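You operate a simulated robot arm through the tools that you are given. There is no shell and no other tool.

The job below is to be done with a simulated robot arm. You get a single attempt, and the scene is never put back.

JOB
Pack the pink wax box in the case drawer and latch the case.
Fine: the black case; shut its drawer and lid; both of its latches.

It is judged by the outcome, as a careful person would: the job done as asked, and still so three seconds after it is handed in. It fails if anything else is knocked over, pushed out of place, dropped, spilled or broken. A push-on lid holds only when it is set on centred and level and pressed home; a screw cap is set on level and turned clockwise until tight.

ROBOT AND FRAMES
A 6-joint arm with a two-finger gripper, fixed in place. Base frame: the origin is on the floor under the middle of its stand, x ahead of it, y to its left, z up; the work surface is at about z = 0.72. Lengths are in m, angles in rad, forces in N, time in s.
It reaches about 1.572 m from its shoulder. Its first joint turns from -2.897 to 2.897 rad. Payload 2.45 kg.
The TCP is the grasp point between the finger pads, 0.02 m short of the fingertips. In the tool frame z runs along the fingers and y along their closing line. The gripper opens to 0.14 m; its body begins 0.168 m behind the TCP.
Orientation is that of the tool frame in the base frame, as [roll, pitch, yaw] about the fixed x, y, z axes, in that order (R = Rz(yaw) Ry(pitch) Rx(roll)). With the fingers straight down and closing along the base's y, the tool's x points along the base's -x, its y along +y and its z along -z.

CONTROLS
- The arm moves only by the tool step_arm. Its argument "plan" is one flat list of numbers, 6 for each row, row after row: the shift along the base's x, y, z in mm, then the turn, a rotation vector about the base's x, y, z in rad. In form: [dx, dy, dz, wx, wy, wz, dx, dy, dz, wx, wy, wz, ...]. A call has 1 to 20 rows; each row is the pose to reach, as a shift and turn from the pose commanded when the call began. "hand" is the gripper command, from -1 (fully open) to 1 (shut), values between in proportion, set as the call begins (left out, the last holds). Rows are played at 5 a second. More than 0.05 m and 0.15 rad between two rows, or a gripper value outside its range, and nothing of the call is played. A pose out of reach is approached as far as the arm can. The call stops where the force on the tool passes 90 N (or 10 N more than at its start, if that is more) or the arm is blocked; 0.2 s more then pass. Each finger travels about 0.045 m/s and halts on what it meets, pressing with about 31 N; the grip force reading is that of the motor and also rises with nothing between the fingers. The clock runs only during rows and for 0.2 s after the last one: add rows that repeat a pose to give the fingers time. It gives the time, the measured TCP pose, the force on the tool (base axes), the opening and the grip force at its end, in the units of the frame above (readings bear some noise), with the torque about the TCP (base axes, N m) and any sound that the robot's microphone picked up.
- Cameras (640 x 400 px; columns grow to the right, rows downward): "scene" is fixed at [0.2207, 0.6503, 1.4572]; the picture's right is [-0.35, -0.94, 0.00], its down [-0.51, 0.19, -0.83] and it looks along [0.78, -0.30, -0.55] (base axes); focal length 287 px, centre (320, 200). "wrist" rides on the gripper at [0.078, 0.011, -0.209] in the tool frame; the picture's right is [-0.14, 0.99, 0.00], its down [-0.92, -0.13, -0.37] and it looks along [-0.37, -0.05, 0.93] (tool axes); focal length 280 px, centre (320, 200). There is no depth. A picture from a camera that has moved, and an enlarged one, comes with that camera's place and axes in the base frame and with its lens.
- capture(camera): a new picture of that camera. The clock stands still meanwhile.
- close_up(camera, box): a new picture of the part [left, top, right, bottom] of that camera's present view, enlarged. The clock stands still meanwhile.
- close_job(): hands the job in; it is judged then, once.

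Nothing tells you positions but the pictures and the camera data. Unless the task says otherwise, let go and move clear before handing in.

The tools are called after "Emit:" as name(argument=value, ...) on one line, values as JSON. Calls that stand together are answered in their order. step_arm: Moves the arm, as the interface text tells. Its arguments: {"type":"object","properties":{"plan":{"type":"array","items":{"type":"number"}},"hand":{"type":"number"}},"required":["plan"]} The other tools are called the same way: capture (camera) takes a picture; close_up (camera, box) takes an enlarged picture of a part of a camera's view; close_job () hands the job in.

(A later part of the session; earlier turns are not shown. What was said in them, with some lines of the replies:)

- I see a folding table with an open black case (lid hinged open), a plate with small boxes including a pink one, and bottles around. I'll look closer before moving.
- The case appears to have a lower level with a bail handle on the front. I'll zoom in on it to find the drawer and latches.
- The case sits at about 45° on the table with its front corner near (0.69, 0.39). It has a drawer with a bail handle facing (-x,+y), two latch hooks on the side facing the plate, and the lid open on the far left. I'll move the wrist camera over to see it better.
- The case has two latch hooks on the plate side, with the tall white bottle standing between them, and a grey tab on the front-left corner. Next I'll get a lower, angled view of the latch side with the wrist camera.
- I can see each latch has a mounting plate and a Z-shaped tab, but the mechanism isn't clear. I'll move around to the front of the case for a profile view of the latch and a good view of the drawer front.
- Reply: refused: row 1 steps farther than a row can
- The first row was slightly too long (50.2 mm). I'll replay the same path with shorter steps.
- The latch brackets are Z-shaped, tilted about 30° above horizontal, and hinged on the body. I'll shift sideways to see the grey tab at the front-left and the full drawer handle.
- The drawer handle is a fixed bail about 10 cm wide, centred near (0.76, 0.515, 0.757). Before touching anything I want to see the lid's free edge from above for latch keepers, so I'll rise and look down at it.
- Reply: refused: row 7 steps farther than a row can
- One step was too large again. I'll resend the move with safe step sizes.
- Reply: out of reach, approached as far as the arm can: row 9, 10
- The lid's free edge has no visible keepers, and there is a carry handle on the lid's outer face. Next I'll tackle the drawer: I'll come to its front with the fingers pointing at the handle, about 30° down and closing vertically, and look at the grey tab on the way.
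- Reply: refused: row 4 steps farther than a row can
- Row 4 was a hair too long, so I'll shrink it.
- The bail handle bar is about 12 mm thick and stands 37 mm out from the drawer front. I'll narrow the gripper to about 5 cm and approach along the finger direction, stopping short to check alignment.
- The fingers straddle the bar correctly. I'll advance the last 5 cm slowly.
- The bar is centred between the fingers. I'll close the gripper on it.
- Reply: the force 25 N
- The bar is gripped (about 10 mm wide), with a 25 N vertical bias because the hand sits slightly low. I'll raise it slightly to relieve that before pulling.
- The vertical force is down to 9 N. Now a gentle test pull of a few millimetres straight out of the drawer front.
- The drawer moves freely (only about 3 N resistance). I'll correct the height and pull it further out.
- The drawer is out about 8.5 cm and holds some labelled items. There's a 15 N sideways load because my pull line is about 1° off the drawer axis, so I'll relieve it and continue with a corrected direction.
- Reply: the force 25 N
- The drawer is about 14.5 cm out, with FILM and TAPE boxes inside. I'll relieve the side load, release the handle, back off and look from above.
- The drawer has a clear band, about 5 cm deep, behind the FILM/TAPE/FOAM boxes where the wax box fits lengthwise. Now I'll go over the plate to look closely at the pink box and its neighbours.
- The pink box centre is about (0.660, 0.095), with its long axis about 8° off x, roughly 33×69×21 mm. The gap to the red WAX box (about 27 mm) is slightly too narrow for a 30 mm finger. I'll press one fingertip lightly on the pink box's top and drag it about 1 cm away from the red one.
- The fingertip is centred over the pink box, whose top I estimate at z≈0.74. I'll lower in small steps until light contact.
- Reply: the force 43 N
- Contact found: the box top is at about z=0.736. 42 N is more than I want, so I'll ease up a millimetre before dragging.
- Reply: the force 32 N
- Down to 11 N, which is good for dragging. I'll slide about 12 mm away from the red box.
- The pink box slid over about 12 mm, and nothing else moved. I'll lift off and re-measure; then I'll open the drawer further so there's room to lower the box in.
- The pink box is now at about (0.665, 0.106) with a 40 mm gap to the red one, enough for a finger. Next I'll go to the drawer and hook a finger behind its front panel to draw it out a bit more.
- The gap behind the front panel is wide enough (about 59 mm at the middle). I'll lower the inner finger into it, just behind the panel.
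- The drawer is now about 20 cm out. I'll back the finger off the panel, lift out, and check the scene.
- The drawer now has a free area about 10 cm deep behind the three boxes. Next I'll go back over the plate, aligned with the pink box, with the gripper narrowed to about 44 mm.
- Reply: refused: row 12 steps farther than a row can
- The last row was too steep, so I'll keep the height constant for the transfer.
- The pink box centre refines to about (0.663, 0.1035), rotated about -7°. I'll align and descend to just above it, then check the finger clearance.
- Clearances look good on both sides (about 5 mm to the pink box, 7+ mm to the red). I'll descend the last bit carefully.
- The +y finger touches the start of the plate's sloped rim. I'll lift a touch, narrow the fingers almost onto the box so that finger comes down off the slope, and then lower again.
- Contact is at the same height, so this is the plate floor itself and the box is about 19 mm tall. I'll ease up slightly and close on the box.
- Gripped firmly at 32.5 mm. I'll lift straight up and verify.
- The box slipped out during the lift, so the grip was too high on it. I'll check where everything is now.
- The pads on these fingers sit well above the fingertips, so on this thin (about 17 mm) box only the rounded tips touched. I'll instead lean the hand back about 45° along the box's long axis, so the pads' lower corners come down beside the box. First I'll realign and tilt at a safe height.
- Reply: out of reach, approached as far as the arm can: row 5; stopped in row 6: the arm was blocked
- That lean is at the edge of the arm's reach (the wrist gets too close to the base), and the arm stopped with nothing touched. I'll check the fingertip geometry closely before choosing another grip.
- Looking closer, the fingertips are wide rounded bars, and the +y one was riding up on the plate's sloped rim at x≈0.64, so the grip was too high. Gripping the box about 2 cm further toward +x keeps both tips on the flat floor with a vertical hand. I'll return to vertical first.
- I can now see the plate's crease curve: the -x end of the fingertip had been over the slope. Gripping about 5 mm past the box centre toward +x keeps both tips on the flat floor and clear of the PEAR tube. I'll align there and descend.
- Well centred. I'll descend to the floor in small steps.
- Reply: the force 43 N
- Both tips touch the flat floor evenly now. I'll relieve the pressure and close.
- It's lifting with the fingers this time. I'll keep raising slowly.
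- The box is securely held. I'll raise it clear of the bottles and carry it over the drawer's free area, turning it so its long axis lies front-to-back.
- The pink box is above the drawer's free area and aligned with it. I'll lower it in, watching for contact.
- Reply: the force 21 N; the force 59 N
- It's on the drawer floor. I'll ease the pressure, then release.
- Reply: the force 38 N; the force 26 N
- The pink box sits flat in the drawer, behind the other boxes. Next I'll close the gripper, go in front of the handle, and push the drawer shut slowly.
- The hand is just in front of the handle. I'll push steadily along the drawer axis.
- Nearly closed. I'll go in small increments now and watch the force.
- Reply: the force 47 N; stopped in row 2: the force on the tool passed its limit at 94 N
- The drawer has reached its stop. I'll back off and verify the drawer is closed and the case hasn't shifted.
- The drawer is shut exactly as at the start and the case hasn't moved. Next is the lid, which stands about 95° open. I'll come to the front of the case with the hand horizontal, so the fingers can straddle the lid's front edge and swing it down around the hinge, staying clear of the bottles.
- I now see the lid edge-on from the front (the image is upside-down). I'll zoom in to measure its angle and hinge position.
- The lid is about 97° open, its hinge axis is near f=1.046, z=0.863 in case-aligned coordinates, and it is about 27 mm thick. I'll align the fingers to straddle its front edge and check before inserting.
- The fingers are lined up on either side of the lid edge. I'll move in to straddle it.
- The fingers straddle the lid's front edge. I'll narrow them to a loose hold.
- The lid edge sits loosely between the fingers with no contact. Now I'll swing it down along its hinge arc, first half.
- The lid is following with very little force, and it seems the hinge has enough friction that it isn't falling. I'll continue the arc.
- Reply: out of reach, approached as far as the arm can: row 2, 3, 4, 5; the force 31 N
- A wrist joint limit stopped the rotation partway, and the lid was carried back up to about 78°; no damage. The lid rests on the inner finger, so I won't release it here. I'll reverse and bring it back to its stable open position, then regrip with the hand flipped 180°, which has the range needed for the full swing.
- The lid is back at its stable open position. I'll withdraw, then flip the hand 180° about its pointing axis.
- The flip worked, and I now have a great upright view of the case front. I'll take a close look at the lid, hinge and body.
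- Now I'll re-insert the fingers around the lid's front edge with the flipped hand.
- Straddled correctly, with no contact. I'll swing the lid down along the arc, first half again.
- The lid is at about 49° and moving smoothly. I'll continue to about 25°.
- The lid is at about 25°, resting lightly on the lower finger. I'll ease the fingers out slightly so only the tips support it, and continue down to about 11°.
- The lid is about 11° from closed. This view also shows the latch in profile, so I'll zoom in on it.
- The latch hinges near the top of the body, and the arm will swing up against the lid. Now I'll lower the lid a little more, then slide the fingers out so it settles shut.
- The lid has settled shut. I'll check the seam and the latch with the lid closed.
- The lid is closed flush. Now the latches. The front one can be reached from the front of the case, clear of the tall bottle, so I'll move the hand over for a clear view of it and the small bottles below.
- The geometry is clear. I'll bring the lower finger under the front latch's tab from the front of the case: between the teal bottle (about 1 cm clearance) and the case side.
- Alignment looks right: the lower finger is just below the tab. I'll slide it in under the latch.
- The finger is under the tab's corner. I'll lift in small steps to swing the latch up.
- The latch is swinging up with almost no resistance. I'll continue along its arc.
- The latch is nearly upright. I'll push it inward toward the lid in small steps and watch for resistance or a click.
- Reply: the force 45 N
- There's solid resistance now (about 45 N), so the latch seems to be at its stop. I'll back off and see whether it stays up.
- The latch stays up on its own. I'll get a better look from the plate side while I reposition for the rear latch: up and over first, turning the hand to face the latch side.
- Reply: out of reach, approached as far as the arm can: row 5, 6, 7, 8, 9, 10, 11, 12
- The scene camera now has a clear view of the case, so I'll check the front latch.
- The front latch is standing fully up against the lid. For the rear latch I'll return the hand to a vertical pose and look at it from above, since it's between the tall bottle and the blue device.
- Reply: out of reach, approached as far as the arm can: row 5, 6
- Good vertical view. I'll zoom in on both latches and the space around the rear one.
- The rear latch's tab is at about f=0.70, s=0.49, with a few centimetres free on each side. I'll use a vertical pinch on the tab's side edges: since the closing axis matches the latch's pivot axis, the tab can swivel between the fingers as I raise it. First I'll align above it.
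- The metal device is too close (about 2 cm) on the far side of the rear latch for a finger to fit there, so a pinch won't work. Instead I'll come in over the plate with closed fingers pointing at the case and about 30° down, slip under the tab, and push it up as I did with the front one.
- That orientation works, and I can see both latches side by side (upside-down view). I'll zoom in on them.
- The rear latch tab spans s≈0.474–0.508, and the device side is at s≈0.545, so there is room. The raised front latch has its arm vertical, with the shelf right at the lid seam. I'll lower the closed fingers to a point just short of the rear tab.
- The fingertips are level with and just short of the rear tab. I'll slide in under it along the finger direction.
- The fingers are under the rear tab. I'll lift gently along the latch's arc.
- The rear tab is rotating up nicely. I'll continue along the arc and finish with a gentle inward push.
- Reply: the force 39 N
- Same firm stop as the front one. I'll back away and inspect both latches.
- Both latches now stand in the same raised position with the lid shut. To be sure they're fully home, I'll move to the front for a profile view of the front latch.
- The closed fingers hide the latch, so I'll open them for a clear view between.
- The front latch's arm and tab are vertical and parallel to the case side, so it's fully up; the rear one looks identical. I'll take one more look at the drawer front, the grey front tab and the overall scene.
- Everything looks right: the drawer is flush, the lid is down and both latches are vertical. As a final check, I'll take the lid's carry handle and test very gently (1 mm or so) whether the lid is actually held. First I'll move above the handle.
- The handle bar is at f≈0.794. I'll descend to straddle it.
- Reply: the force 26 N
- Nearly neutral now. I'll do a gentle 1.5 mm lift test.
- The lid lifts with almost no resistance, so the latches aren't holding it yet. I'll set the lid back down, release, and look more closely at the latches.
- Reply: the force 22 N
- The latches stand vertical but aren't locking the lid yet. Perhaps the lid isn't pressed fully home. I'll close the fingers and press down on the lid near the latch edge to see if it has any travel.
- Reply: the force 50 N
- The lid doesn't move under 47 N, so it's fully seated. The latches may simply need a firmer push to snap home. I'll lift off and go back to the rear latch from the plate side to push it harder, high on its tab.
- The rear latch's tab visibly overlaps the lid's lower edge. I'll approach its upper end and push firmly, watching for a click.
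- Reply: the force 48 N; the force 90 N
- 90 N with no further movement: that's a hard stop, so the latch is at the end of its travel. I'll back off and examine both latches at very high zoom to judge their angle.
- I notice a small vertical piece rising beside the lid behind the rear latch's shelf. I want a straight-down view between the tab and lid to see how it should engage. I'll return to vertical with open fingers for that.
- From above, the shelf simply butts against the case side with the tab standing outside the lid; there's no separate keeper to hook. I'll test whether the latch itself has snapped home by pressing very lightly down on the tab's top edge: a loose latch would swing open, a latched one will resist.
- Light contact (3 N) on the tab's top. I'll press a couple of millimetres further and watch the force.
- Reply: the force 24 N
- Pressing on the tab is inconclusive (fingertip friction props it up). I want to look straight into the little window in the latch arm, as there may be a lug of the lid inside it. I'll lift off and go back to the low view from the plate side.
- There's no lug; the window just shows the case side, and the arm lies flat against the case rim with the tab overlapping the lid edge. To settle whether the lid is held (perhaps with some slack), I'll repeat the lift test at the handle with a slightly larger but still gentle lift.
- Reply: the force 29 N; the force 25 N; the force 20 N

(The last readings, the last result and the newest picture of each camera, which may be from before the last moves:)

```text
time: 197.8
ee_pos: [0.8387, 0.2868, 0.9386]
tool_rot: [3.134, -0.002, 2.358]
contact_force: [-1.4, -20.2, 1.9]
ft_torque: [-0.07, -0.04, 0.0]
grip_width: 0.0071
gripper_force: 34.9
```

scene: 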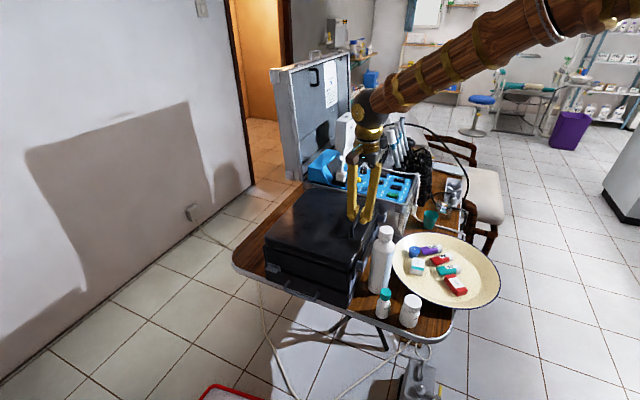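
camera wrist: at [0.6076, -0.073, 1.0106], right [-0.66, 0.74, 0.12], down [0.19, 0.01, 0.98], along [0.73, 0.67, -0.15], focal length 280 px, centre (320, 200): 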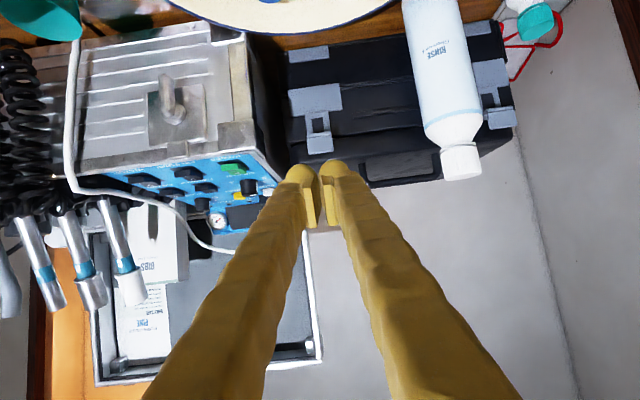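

Emit:
step_arm(plan=[0, 0, 2, 0, 0, 0, 0, 0, 4, 0, 0, 0, 0, 0, 4, 0, 0, 0])

Emit:
close_up(camera="scene", box=[255, 220, 375, 310])

Emit:
close_up(camera="scene", box=[340, 240, 390, 290])

```text
time: 198.6
ee_pos: [0.8394, 0.288, 0.9419]
tool_rot: [3.137, -0.002, 2.356]
contact_force: [22.7, -4.4, -20.9]
ft_torque: [-0.09, -0.04, 0.0]
grip_width: 0.0071
gripper_force: 35.5
```

```text
4.44 times, centred on (315, 265) of scene
camera zoom: at [0.2207, 0.6503, 1.4572], right [-0.35, -0.94, 0.0], down [-0.51, 0.19, -0.83], along [0.78, -0.3, -0.55], focal length 1274 px, centre (342, -89)
```

zoom: 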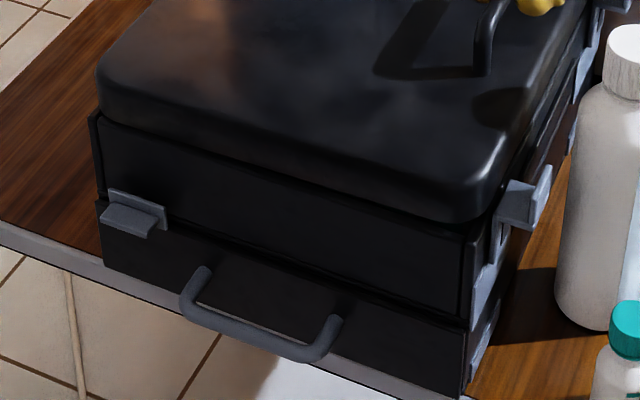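

```text
8.00 times, centred on (365, 265) of scene
camera zoom: at [0.2207, 0.6503, 1.4572], right [-0.35, -0.94, 0.0], down [-0.51, 0.19, -0.83], along [0.78, -0.3, -0.55], focal length 2294 px, centre (-40, -320)
```

zoom: 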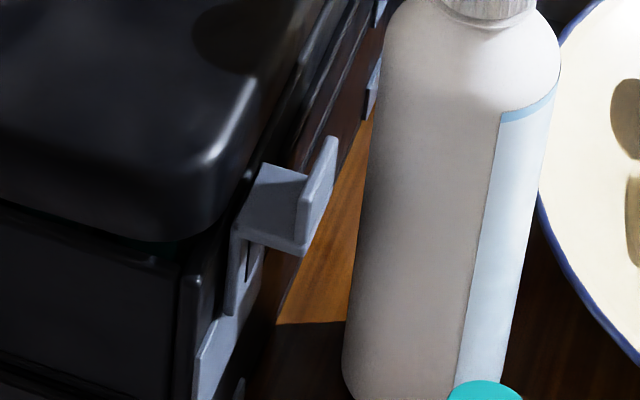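

At about 7 mm of lift the resistance jumps to over 20 N, so the latches do hold the lid, just with a little slack. I'll lower the lid back down and let go.

Emit:
step_arm(plan=[0, 0, -2, 0, 0, 0, 0, 0, -4.5, 0, 0, 0, 0, 0, -7, 0, 0, 0, 0, 0, -8.5, 0, 0, 0])

Emit:
step_arm(plan=[0, 0, 0, 0, 0, 0, 0, 0, 0, 0, 0, 0, 0, 0, 0, 0, 0, 0, 0, 0, 0, 0, 0, 0], hand=0.2)

Emit:
close_up(camera="scene", box=[340, 240, 390, 290])

```text
time: 199.6
ee_pos: [0.8377, 0.2872, 0.9358]
tool_rot: [3.135, -0.003, 2.356]
contact_force: [-12.1, -24.8, 14.2]
ft_torque: [0.03, 0.07, 0.0]
grip_width: 0.0073
gripper_force: 35.8
```

```text
time: 200.6
ee_pos: [0.8382, 0.2867, 0.9342]
tool_rot: [3.134, -0.002, 2.357]
contact_force: [-0.8, -0.1, 0.4]
ft_torque: [0.0, 0.02, 0.0]
grip_width: 0.056
gripper_force: 0.0
```

```text
8.00 times, centred on (365, 265) of scene
camera zoom: at [0.2207, 0.6503, 1.4572], right [-0.35, -0.94, 0.0], down [-0.51, 0.19, -0.83], along [0.78, -0.3, -0.55], focal length 2294 px, centre (-40, -320)
```

zoom: 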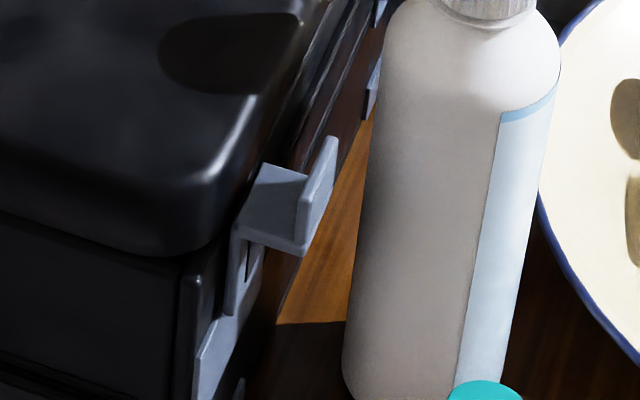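

The lid is down again and the latches are still upright. I'll lift clear and retreat for a final inspection.

Emit:
step_arm(plan=[0, 0, 40, 0, 0, 0, 0, 0, 85, 0, 0, 0, 0, 0, 130, 0, 0, 0, -15, -10, 175, 0, 0, 0, -40, -40, 200, 0, 0, 0, -65, -70, 220, 0, 0, 0, -90, -105, 240, 0, 0, 0, -115, -140, 255, 0, 0, 0])

Emit:
capture(camera="scene")

Emit:
capture(camera="wrist")

Emit:
close_up(camera="scene", box=[225, 165, 415, 315])

Emit:
close_up(camera="scene", box=[360, 200, 520, 340])

```text
time: 202.4
ee_pos: [0.723, 0.1478, 1.1893]
tool_rot: [3.133, -0.002, 2.355]
contact_force: [0.1, -0.4, -1.0]
ft_torque: [0.01, -0.01, 0.0]
grip_width: 0.0563
gripper_force: 0.1
```

```text
taken
```

scene: 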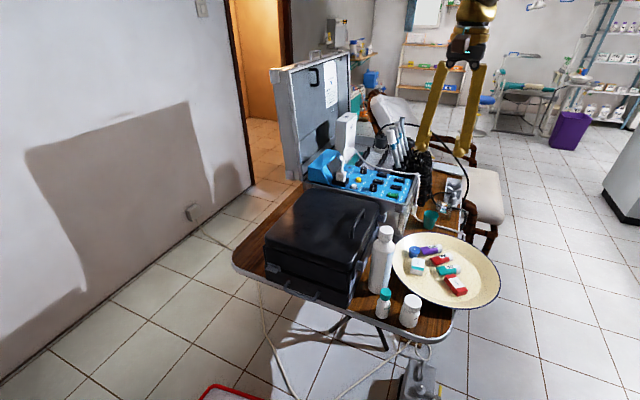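

```text
taken
camera wrist: at [0.6755, 0.2078, 1.3978], right [0.8, 0.6, 0.01], down [0.56, -0.74, 0.37], along [0.23, -0.29, -0.93], focal length 280 px, centre (320, 200)
```

wrist: 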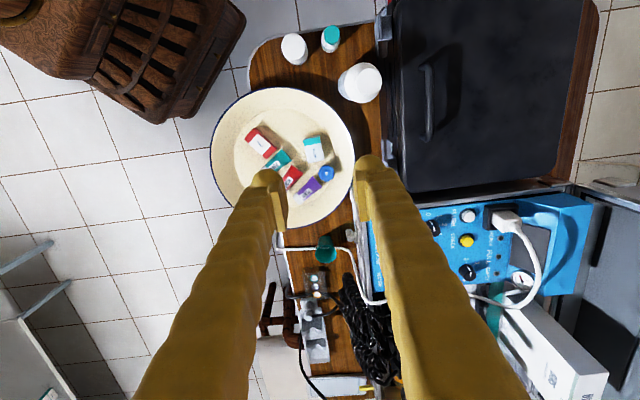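

```text
2.67 times, centred on (320, 240) of scene
camera zoom: at [0.2207, 0.6503, 1.4572], right [-0.35, -0.94, 0.0], down [-0.51, 0.19, -0.83], along [0.78, -0.3, -0.55], focal length 765 px, centre (320, 93)
```

zoom: 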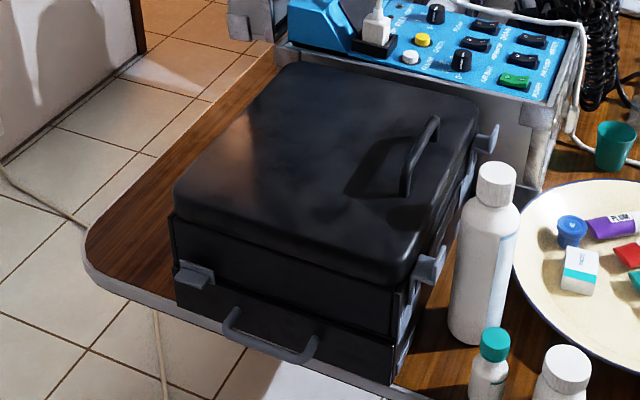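

```text
2.86 times, centred on (440, 270) of scene
camera zoom: at [0.2207, 0.6503, 1.4572], right [-0.35, -0.94, 0.0], down [-0.51, 0.19, -0.83], along [0.78, -0.3, -0.55], focal length 819 px, centre (-23, 0)
```

zoom: 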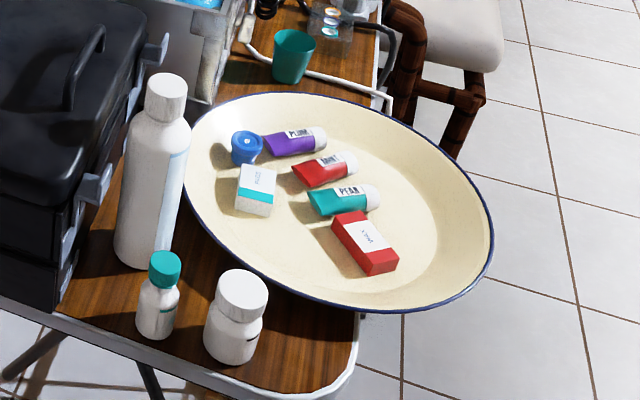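

The pink wax box is packed in the case drawer, and the case is shut and latched. I'm handing the job in now.

- **Drawer and lid:** both are fully shut.
- **Latches:** both are swung up against the lid. In a gentle lift test the lid moved about 7 mm, then met more than 20 N of resistance.
- **Everything else:** from the final pictures, the other bottles and plate items are where they started.
- **Arm:** the hand is empty and clear.

I left the small grey tab on the case front alone. It didn't hold the drawer, so I didn't treat it as one of the two latches.

Emit:
close_job()

```text
The job is handed in.
```

The pink wax box is in the case drawer, the drawer and lid are shut, and both side latches are swung up. I've handed the job in, but no result came back, so I can't say how it was judged.

- **Box:** it lies flat in the drawer behind the FILM, TAPE and FOAM boxes. It slipped out of the gripper once inside the plate before I got a firm hold.
- **Lid and latches:** the lid was pressed firmly and has no travel left. In a lift test it rose about 7 mm before meeting more than 20 N, so it has some slack, and no click was heard from either latch.
- **Hard pushes:** closing the drawer briefly hit the 90 N force limit, and I pushed the rear latch to about 90 N. The case did not visibly shift.
- **Grey tab on the case front:** I left it alone. The drawer opened and closed freely without it, so I didn't count it as one of the two latches.
- **Everything else:** in the final pictures the bottles and the other plate items are where they started. The gripper is empty and clear.
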